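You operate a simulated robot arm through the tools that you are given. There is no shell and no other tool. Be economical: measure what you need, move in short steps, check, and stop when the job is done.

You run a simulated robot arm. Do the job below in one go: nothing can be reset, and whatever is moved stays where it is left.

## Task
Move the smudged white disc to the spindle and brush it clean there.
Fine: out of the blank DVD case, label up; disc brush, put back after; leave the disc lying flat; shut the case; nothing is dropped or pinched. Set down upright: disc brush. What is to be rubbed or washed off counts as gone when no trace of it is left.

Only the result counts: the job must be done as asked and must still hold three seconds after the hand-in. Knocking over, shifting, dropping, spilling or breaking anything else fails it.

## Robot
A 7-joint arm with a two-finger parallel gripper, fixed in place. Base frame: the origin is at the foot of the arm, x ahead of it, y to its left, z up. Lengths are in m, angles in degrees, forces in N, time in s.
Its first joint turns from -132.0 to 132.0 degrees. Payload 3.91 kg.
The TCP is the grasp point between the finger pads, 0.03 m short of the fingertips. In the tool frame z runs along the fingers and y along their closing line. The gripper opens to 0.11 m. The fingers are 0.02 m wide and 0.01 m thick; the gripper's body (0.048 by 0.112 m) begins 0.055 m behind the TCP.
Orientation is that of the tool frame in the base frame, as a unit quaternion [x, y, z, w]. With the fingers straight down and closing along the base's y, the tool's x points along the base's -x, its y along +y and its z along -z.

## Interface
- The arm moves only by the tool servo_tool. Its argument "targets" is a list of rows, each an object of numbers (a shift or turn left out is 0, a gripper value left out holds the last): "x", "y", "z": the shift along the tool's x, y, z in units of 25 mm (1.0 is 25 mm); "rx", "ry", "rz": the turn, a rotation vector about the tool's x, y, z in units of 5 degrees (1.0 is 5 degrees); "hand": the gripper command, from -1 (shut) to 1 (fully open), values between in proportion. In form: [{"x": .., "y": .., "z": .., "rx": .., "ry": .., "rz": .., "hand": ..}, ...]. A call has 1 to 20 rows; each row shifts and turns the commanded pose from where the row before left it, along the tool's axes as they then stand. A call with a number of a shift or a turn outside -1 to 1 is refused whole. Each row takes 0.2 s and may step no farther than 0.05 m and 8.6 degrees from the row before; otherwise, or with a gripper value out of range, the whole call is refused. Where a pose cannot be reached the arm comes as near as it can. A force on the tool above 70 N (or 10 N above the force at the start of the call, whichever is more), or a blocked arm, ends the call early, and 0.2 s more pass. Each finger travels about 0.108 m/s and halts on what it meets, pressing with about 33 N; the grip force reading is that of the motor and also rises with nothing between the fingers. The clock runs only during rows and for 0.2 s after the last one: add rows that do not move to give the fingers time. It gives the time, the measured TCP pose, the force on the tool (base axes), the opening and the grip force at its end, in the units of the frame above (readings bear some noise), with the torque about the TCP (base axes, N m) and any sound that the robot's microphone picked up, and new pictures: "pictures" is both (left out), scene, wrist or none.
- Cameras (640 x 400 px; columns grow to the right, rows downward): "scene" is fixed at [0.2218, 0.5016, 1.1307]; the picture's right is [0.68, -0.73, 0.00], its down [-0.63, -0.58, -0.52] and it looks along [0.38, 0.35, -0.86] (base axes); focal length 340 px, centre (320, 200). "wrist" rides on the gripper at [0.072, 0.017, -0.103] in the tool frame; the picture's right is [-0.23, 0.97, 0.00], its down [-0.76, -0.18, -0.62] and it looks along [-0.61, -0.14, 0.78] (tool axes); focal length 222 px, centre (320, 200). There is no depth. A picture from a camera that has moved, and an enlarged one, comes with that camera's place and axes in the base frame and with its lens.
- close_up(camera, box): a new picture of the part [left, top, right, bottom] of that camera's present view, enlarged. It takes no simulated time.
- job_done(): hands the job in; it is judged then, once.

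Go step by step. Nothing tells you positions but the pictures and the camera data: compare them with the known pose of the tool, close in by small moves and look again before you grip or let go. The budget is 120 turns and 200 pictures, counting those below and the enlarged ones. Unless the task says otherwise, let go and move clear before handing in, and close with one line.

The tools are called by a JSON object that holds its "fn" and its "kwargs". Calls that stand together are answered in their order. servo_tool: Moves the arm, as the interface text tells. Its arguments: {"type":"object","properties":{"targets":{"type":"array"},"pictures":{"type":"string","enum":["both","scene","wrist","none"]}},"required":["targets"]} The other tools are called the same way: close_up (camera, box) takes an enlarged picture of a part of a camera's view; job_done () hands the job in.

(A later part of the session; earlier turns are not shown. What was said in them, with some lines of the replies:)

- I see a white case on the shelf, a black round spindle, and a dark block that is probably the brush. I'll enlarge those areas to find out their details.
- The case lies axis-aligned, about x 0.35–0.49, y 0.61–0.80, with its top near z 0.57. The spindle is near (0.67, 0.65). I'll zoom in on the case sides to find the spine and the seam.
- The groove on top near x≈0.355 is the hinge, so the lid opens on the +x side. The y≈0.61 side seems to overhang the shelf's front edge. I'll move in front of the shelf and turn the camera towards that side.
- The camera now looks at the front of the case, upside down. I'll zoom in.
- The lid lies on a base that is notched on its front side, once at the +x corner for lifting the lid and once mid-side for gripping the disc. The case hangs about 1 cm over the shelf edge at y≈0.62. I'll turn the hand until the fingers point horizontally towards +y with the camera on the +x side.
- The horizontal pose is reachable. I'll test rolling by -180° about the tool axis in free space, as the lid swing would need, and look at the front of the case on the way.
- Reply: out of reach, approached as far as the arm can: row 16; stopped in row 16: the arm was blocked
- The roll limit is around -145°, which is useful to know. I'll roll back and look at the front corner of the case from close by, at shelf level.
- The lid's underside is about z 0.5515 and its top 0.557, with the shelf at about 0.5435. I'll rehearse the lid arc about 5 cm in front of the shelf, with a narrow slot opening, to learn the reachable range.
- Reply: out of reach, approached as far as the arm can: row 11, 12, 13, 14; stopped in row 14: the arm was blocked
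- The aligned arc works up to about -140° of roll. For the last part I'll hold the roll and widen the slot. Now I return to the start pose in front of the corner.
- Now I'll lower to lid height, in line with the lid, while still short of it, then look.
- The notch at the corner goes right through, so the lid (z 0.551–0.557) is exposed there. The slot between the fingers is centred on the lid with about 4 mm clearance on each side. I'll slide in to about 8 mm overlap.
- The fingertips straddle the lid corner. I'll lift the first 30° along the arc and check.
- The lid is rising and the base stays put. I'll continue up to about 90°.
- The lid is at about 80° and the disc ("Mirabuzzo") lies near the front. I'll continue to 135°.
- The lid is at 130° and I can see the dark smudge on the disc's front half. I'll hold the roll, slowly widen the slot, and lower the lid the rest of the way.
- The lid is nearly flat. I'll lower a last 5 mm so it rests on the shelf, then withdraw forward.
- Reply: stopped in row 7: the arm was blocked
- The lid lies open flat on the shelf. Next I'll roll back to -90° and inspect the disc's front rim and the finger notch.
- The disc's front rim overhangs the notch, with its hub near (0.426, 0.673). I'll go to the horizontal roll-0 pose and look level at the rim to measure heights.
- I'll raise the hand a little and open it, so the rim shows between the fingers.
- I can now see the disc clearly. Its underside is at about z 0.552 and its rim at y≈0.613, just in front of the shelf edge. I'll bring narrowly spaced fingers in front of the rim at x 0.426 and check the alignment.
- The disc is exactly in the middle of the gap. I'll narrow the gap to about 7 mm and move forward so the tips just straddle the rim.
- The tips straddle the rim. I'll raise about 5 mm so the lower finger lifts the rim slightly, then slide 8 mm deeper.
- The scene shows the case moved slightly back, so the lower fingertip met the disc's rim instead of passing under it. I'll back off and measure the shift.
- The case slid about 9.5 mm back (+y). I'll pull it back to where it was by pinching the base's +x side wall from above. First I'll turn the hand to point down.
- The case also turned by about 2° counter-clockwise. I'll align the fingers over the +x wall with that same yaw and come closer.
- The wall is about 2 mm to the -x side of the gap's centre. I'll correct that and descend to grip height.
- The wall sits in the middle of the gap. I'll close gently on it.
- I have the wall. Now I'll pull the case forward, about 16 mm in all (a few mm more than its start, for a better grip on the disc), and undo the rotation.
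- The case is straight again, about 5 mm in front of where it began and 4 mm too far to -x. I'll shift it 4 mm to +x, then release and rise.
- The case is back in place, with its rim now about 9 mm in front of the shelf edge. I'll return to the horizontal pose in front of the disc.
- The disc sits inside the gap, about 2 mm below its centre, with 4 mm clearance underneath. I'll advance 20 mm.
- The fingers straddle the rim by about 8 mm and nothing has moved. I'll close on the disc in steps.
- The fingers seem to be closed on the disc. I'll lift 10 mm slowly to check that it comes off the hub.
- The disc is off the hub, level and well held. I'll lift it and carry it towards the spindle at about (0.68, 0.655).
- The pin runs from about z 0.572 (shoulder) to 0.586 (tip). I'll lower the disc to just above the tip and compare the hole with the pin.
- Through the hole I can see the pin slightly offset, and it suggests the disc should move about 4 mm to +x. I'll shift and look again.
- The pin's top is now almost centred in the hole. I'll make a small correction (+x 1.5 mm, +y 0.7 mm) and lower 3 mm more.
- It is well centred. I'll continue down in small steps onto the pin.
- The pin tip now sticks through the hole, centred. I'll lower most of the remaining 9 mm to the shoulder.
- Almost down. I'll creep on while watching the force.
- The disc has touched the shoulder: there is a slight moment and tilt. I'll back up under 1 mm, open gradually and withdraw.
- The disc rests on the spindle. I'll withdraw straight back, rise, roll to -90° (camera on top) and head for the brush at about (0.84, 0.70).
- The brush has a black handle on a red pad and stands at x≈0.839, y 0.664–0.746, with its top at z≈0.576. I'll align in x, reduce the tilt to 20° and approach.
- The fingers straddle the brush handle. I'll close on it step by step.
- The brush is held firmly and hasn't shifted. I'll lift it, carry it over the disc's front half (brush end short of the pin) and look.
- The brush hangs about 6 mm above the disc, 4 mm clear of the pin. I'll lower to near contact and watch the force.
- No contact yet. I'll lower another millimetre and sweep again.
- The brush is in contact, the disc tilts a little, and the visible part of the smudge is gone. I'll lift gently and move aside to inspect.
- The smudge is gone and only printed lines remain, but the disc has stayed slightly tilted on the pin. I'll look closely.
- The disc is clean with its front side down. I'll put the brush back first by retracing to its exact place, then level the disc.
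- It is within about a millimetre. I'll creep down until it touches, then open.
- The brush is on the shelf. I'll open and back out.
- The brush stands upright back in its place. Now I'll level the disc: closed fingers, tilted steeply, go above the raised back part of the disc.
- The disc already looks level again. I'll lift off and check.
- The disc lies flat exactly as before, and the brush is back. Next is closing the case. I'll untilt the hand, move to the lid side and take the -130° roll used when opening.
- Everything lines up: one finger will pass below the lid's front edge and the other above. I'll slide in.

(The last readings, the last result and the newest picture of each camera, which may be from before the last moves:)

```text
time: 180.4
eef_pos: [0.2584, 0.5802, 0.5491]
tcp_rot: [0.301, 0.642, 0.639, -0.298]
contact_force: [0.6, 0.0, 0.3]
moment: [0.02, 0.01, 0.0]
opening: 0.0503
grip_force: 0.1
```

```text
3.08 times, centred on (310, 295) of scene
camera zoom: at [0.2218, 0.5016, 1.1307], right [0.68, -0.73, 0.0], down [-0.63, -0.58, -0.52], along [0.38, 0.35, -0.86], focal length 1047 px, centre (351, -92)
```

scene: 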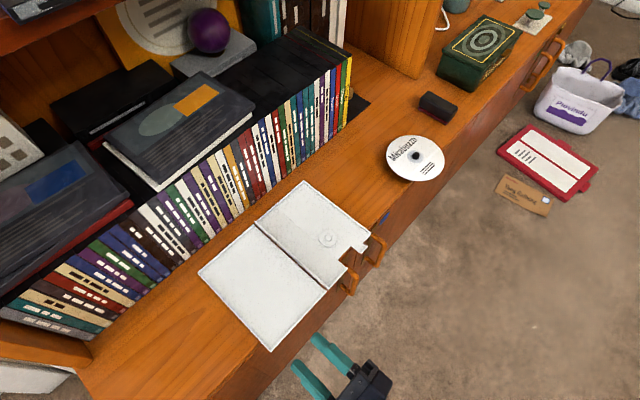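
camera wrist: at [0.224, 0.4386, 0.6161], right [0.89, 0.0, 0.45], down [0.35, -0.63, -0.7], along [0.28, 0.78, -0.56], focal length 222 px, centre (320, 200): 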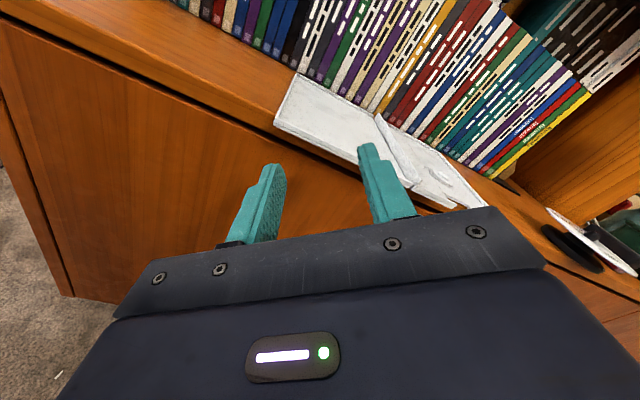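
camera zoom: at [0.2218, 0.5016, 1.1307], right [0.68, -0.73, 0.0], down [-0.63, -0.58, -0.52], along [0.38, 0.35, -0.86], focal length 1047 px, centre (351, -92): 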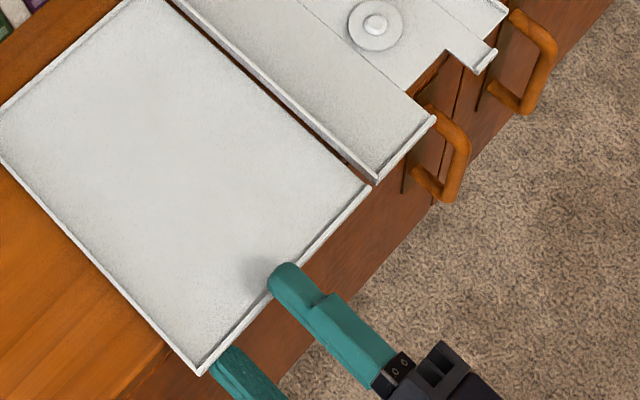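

The lower finger is under the lid's front overhang. I'll lift slowly along the reverse arc.

{"fn": "servo_tool", "kwargs": {"targets": [{"x": 0.16, "y": 0.1}, {"x": 0.16, "y": 0.1}, {"x": 0.307, "y": 0.228}, {"x": 0.29, "y": 0.259}, {}], "pictures": "none"}}

{"fn": "close_up", "kwargs": {"camera": "wrist", "box": [200, 60, 480, 240]}}

{"fn": "close_up", "kwargs": {"camera": "scene", "box": [190, 180, 390, 360]}}

```text
time: 181.6
eef_pos: [0.2561, 0.5784, 0.5768]
tcp_rot: [0.301, 0.641, 0.64, -0.297]
contact_force: [-0.3, 0.2, 0.0]
moment: [0.03, -0.02, -0.03]
opening: 0.0501
grip_force: 0.3
```

```text
2.22 times, centred on (340, 150) of wrist
camera zoom: at [0.2233, 0.4762, 0.6432], right [0.89, 0.0, 0.45], down [0.35, -0.63, -0.7], along [0.28, 0.78, -0.56], focal length 494 px, centre (276, 311)
```

zoom: 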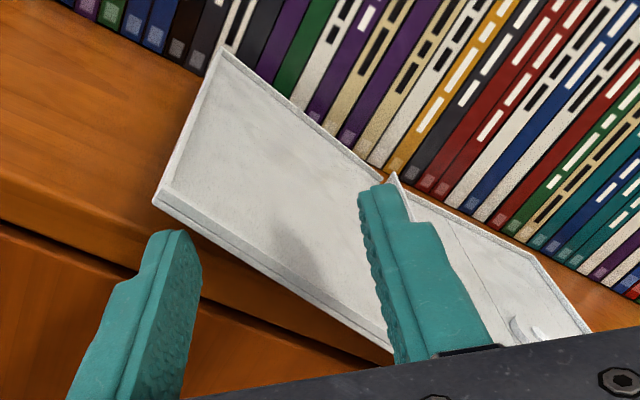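

```text
2.22 times, centred on (290, 270) of scene
camera zoom: at [0.2218, 0.5016, 1.1307], right [0.68, -0.73, 0.0], down [-0.63, -0.58, -0.52], along [0.38, 0.35, -0.86], focal length 756 px, centre (387, 44)
```

zoom: 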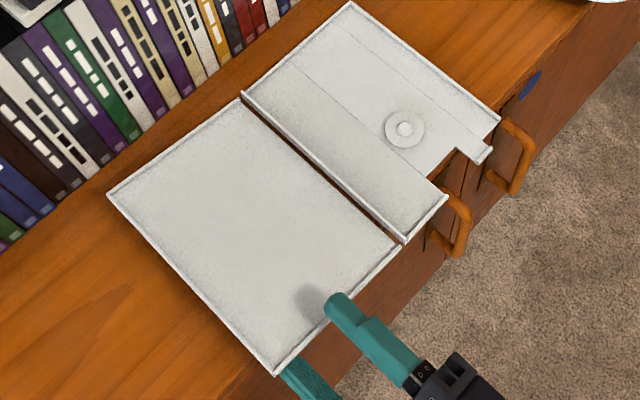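

The lid is lifting. I'll continue to about 130°.

{"fn": "servo_tool", "kwargs": {"targets": [{"x": 0.269, "y": 0.289}, {"x": 0.246, "y": 0.317}, {"x": 0.22, "y": 0.343, "hand": -0.15}, {"x": 0.191, "y": 0.367, "hand": -0.2}, {"x": 0.16, "y": 0.388, "hand": -0.3}, {"x": 0.126, "y": 0.406, "hand": -0.4}, {"x": 0.09, "y": 0.423, "hand": -0.5}, {}]}}

{"fn": "close_up", "kwargs": {"camera": "scene", "box": [190, 160, 390, 340]}}

```text
time: 183.4
eef_pos: [0.2863, 0.5794, 0.6426]
tcp_rot: [0.3, 0.642, 0.64, -0.298]
contact_force: [-1.1, 0.2, -0.6]
moment: [-0.01, 0.01, -0.01]
opening: 0.0275
grip_force: 0.2
camera wrist: at [0.2521, 0.4759, 0.7096], right [0.89, 0.0, 0.45], down [0.35, -0.63, -0.7], along [0.28, 0.78, -0.56], focal length 222 px, centre (320, 200)
```

scene: 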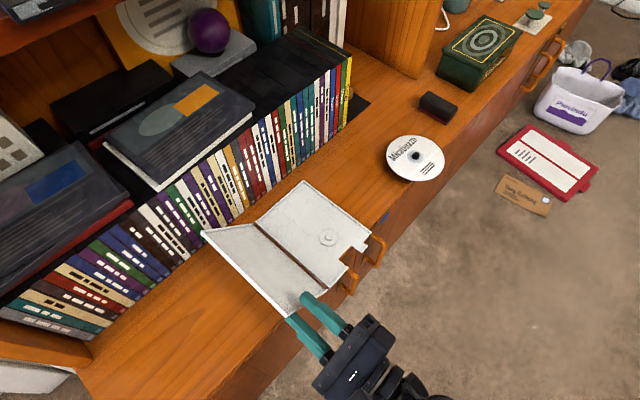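
wrist: 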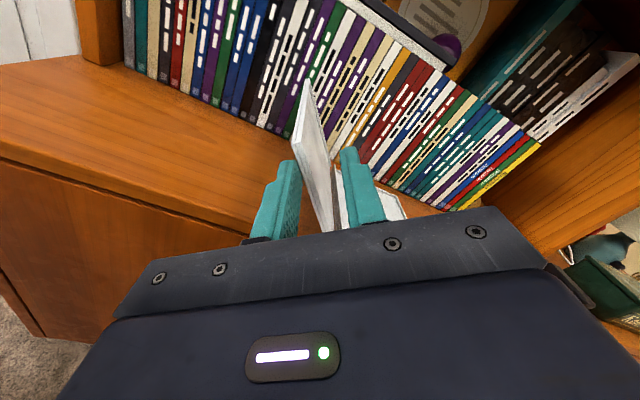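

```text
2.22 times, centred on (290, 250) of scene
camera zoom: at [0.2218, 0.5016, 1.1307], right [0.68, -0.73, 0.0], down [-0.63, -0.58, -0.52], along [0.38, 0.35, -0.86], focal length 756 px, centre (387, 89)
```

zoom: 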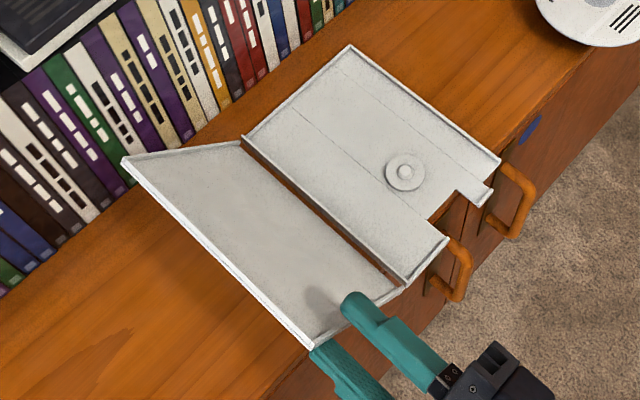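

The lid is at about 130° between the fingers. I'll swing it back with the roll up to about 65°.

{"fn": "servo_tool", "kwargs": {"targets": [{"x": -0.008, "y": 0.41, "rz": 1, "hand": -0.55}, {"x": -0.008, "y": 0.41, "rz": 1, "hand": -0.6}, {"x": -0.008, "y": 0.41, "rz": 1, "hand": -0.65}, {"x": -0.008, "y": 0.41, "rz": 1, "hand": -0.709}, {"x": -0.008, "y": 0.41, "rz": 1}, {"x": -0.008, "y": 0.41, "rz": 1}, {"x": -0.008, "y": 0.41, "rz": 1}, {"x": -0.008, "y": 0.41, "rz": 1}, {"x": -0.008, "y": 0.41, "rz": 1}, {"x": -0.008, "y": 0.41, "rz": 1}, {"x": -0.008, "y": 0.41, "rz": 1}, {"x": -0.008, "y": 0.41, "rz": 1}, {"x": -0.008, "y": 0.41, "rz": 1}]}}

{"fn": "close_up", "kwargs": {"camera": "scene", "box": [210, 150, 410, 310]}}

```text
time: 186.2
eef_pos: [0.409, 0.5796, 0.6597]
tcp_rot: [0.599, 0.379, 0.379, -0.595]
contact_force: [0.6, 0.1, 0.0]
moment: [0.04, -0.01, 0.02]
opening: 0.0159
grip_force: 0.0
camera wrist: at [0.4553, 0.477, 0.7196], right [0.78, 0.0, -0.62], down [-0.49, -0.62, -0.61], along [-0.38, 0.78, -0.49], focal length 222 px, centre (320, 200)
```

scene: 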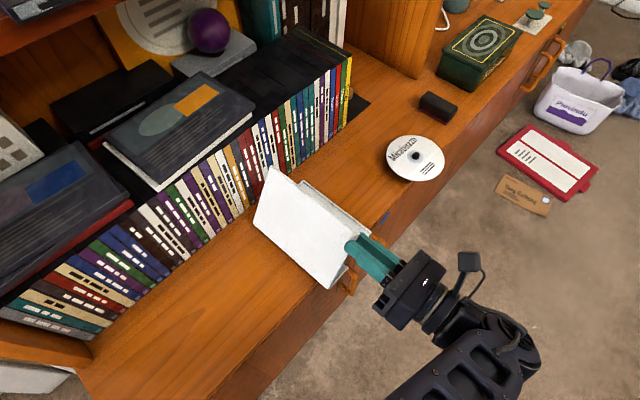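
wrist: 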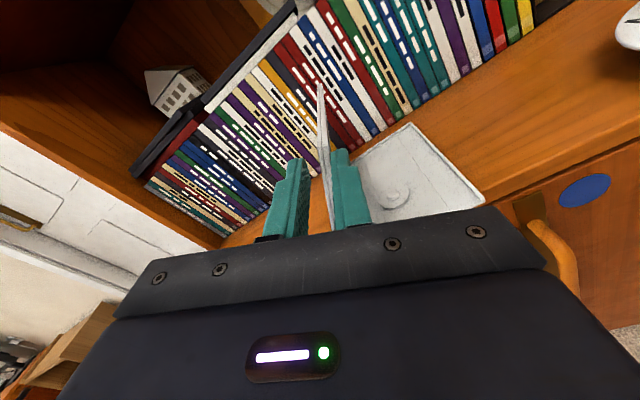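

```text
2.50 times, centred on (310, 230) of scene
camera zoom: at [0.2218, 0.5016, 1.1307], right [0.68, -0.73, 0.0], down [-0.63, -0.58, -0.52], along [0.38, 0.35, -0.86], focal length 851 px, centre (345, 125)
```

zoom: 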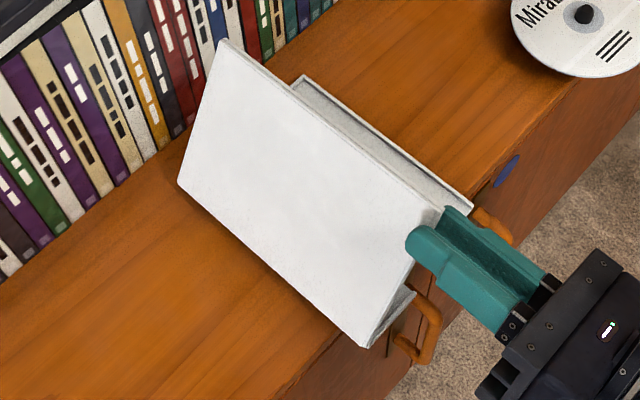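

{"fn": "servo_tool", "kwargs": {"targets": [{"x": -0.008, "y": 0.418, "rz": 1}, {"x": -0.008, "y": 0.418, "rz": 1}, {"x": -0.008, "y": 0.418, "rz": 1}, {"x": -0.008, "y": 0.418, "rz": 1}, {"x": -0.008, "y": 0.418, "rz": 1}, {"x": -0.008, "y": 0.418, "rz": 1}, {"x": -0.008, "y": 0.418, "rz": 1}, {"x": -0.008, "y": 0.418, "rz": 1}, {"x": -0.008, "y": 0.418, "rz": 1}, {"x": -0.008, "y": 0.418, "rz": 1}, {}]}}

{"fn": "close_up", "kwargs": {"camera": "scene", "box": [240, 160, 420, 300]}}

{"fn": "close_up", "kwargs": {"camera": "wrist", "box": [280, 70, 420, 230]}}

```text
time: 188.6
eef_pos: [0.4746, 0.5785, 0.5859]
tcp_rot: [0.703, 0.091, 0.092, -0.699]
contact_force: [-0.4, 0.3, 0.4]
moment: [-0.02, -0.02, 0.05]
opening: 0.0161
grip_force: 0.0
camera wrist: at [0.5496, 0.4756, 0.5884], right [0.03, 0.0, -1.0], down [-0.78, -0.62, -0.02], along [-0.62, 0.78, -0.02], focal length 222 px, centre (320, 200)
```

scene: 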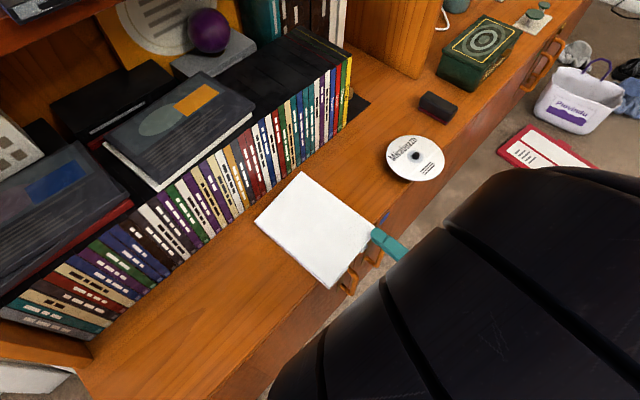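
wrist: 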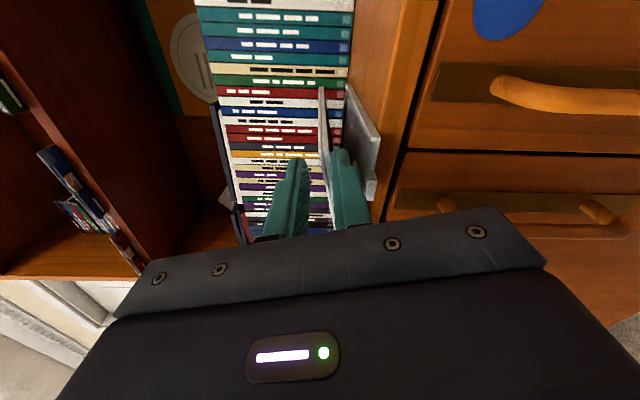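

```text
2.86 times, centred on (330, 230) of scene
camera zoom: at [0.2218, 0.5016, 1.1307], right [0.68, -0.73, 0.0], down [-0.63, -0.58, -0.52], along [0.38, 0.35, -0.86], focal length 972 px, centre (291, 114)
```

zoom: 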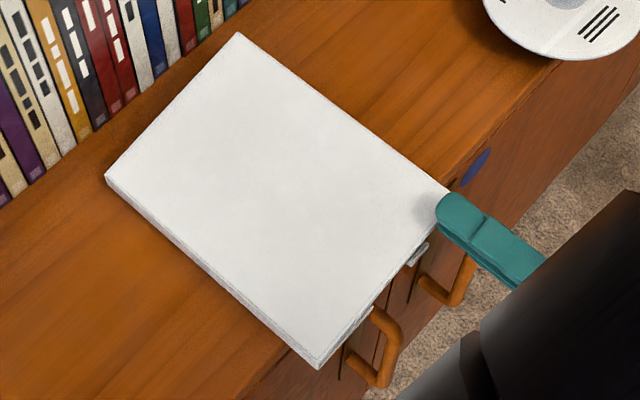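

```text
2.50 times, centred on (350, 150) of wrist
camera zoom: at [0.5496, 0.4756, 0.5884], right [0.03, 0.0, -1.0], down [-0.78, -0.62, -0.02], along [-0.62, 0.78, -0.02], focal length 555 px, centre (245, 325)
```

zoom: 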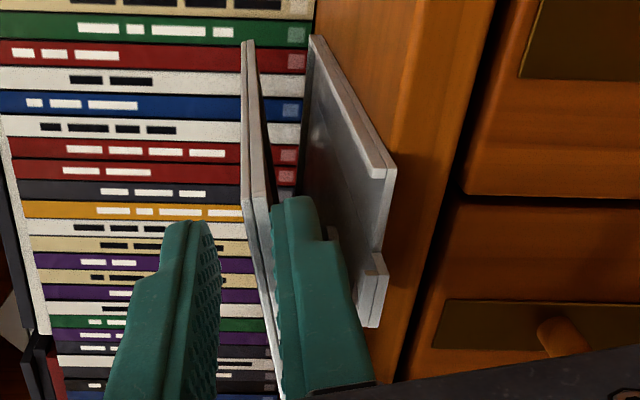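

I'll lower the last 15° in half steps.

{"fn": "servo_tool", "kwargs": {"targets": [{"x": -0.004, "y": 0.209, "rz": 0.5}, {"x": -0.004, "y": 0.209, "rz": 0.5}, {"x": -0.004, "y": 0.209, "rz": 0.5}, {"x": -0.004, "y": 0.209, "rz": 0.5}, {"x": -0.004, "y": 0.209, "rz": 0.5}, {"x": -0.004, "y": 0.209, "rz": 0.5}, {}], "pictures": "none"}}

{"fn": "close_up", "kwargs": {"camera": "wrist", "box": [290, 80, 390, 200]}}

{"fn": "close_up", "kwargs": {"camera": "scene", "box": [240, 160, 420, 300]}}

```text
time: 190.2
eef_pos: [0.4807, 0.5806, 0.556]
tcp_rot: [0.709, -0.001, 0.0, -0.705]
contact_force: [0.0, -0.7, -0.6]
moment: [0.0, -0.01, 0.01]
opening: 0.016
grip_force: 0.2
```

```text
3.33 times, centred on (340, 140) of wrist
camera zoom: at [0.5527, 0.4755, 0.5389], right [-0.23, 0.0, -0.97], down [-0.76, -0.62, 0.18], along [-0.6, 0.78, 0.14], focal length 740 px, centre (253, 400)
```

zoom: 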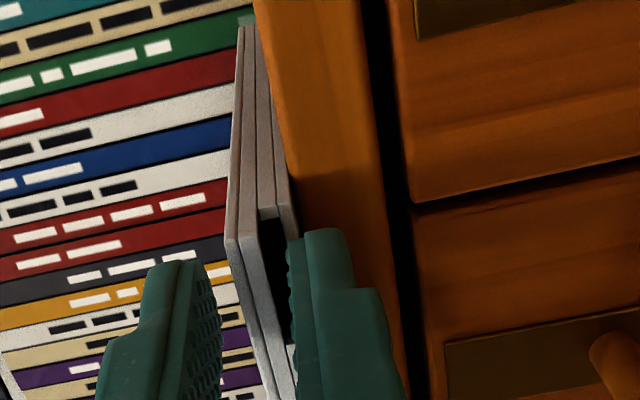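

```text
2.86 times, centred on (330, 230) of scene
camera zoom: at [0.2218, 0.5016, 1.1307], right [0.68, -0.73, 0.0], down [-0.63, -0.58, -0.52], along [0.38, 0.35, -0.86], focal length 972 px, centre (291, 114)
```

zoom: 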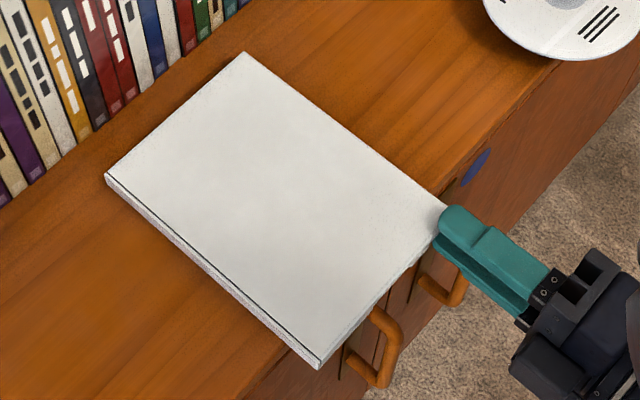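

The lid looks fully shut. I'll press very lightly with the upper finger to be sure it's seated, then withdraw.

{"fn": "servo_tool", "kwargs": {"targets": [{"y": 0.12}, {"y": 0.1}, {"y": 0.05}, {}], "pictures": "none"}}

{"fn": "close_up", "kwargs": {"camera": "wrist", "box": [290, 80, 390, 200]}}

```text
time: 191.2
eef_pos: [0.4785, 0.5788, 0.5481]
tcp_rot: [0.708, -0.001, 0.0, -0.706]
contact_force: [1.5, -1.2, 3.2]
moment: [0.08, -0.01, 0.0]
opening: 0.0175
grip_force: 1.3
```

```text
3.33 times, centred on (340, 140) of wrist
camera zoom: at [0.5523, 0.475, 0.5319], right [-0.23, 0.0, -0.97], down [-0.76, -0.62, 0.18], along [-0.6, 0.78, 0.14], focal length 740 px, centre (253, 400)
```

zoom: 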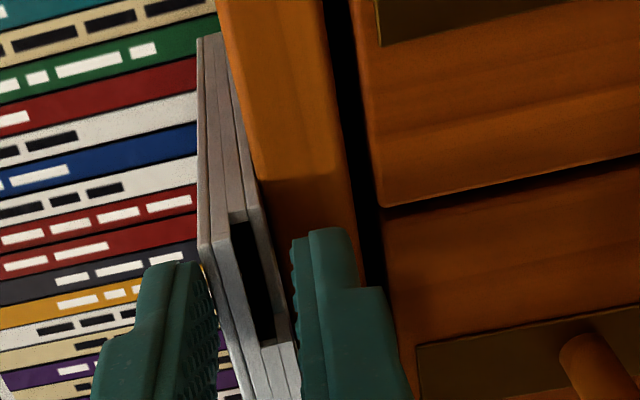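

The lid is seated at its original height. I'll withdraw and do a final check.

{"fn": "servo_tool", "kwargs": {"targets": [{"y": -0.1}, {"y": -0.1}, {"z": -0.4}, {"z": -0.8}, {"z": -0.8}, {"y": -0.8}, {"y": -0.8}, {"y": -0.8}, {"y": -0.8}, {}]}}

{"fn": "close_up", "kwargs": {"camera": "scene", "box": [240, 160, 400, 300]}}

{"fn": "close_up", "kwargs": {"camera": "scene", "box": [370, 70, 490, 200]}}

{"fn": "close_up", "kwargs": {"camera": "wrist", "box": [290, 60, 430, 220]}}

```text
time: 193.4
eef_pos: [0.4804, 0.5294, 0.6353]
tcp_rot: [0.708, -0.001, -0.001, -0.706]
contact_force: [0.1, 0.5, 0.5]
moment: [0.0, -0.01, -0.01]
opening: 0.0161
grip_force: 0.0
camera wrist: at [0.5517, 0.4256, 0.6179], right [-0.23, 0.0, -0.97], down [-0.76, -0.62, 0.18], along [-0.6, 0.78, 0.14], focal length 222 px, centre (320, 200)
```

scene: 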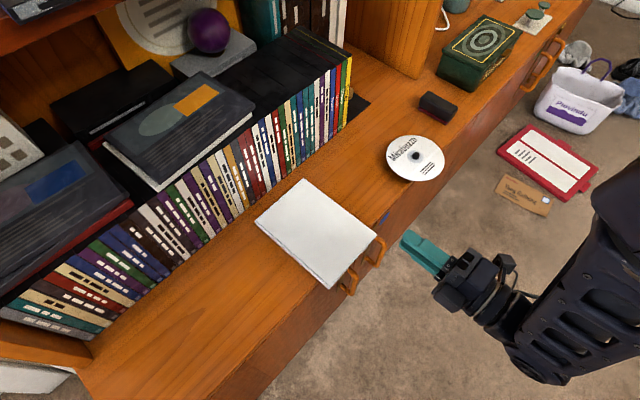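
wrist: 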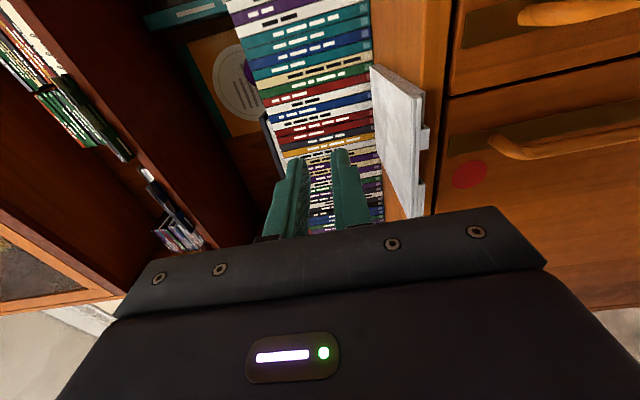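

```text
2.86 times, centred on (320, 230) of scene
camera zoom: at [0.2218, 0.5016, 1.1307], right [0.68, -0.73, 0.0], down [-0.63, -0.58, -0.52], along [0.38, 0.35, -0.86], focal length 972 px, centre (320, 114)
```

zoom: 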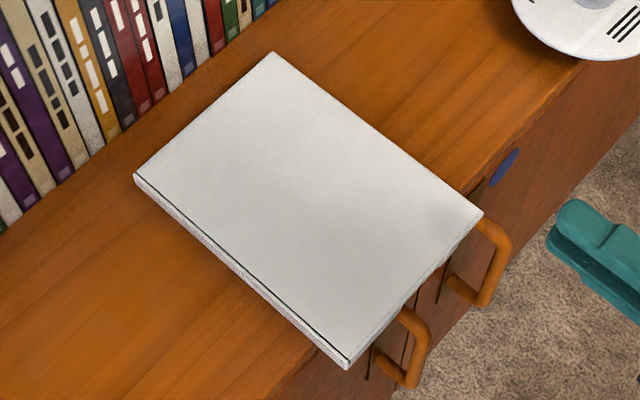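

```text
3.08 times, centred on (430, 135) of scene
camera zoom: at [0.2218, 0.5016, 1.1307], right [0.68, -0.73, 0.0], down [-0.63, -0.58, -0.52], along [0.38, 0.35, -0.86], focal length 1047 px, centre (-18, 400)
```

zoom: 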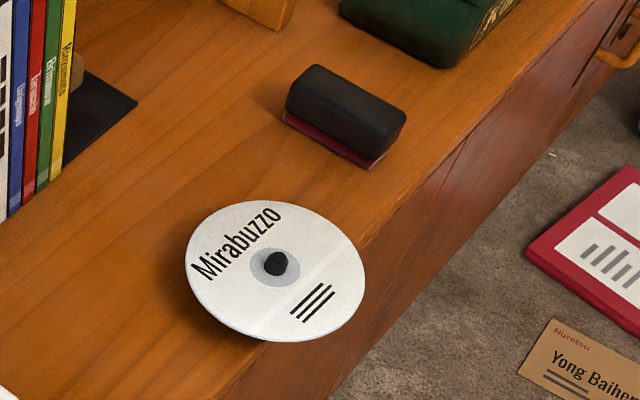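

```text
2.50 times, centred on (360, 140) of wrist
camera zoom: at [0.5517, 0.4256, 0.6179], right [-0.23, 0.0, -0.97], down [-0.76, -0.62, 0.18], along [-0.6, 0.78, 0.14], focal length 555 px, centre (220, 350)
```

zoom: 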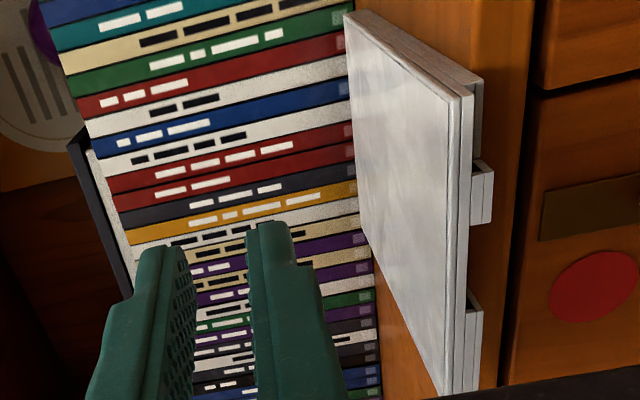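

The case is shut, the clean disc lies flat on the spindle with its label up, the brush stands upright where it was, and the hand is clear. I'm handing in.

{"fn": "job_done", "kwargs": {}}

```text
The job is handed in.
```

The disc is brushed clean and lies flat on the spindle with its label up. The brush is back upright in its place, and the case is shut, about 5 mm forward of where it started.
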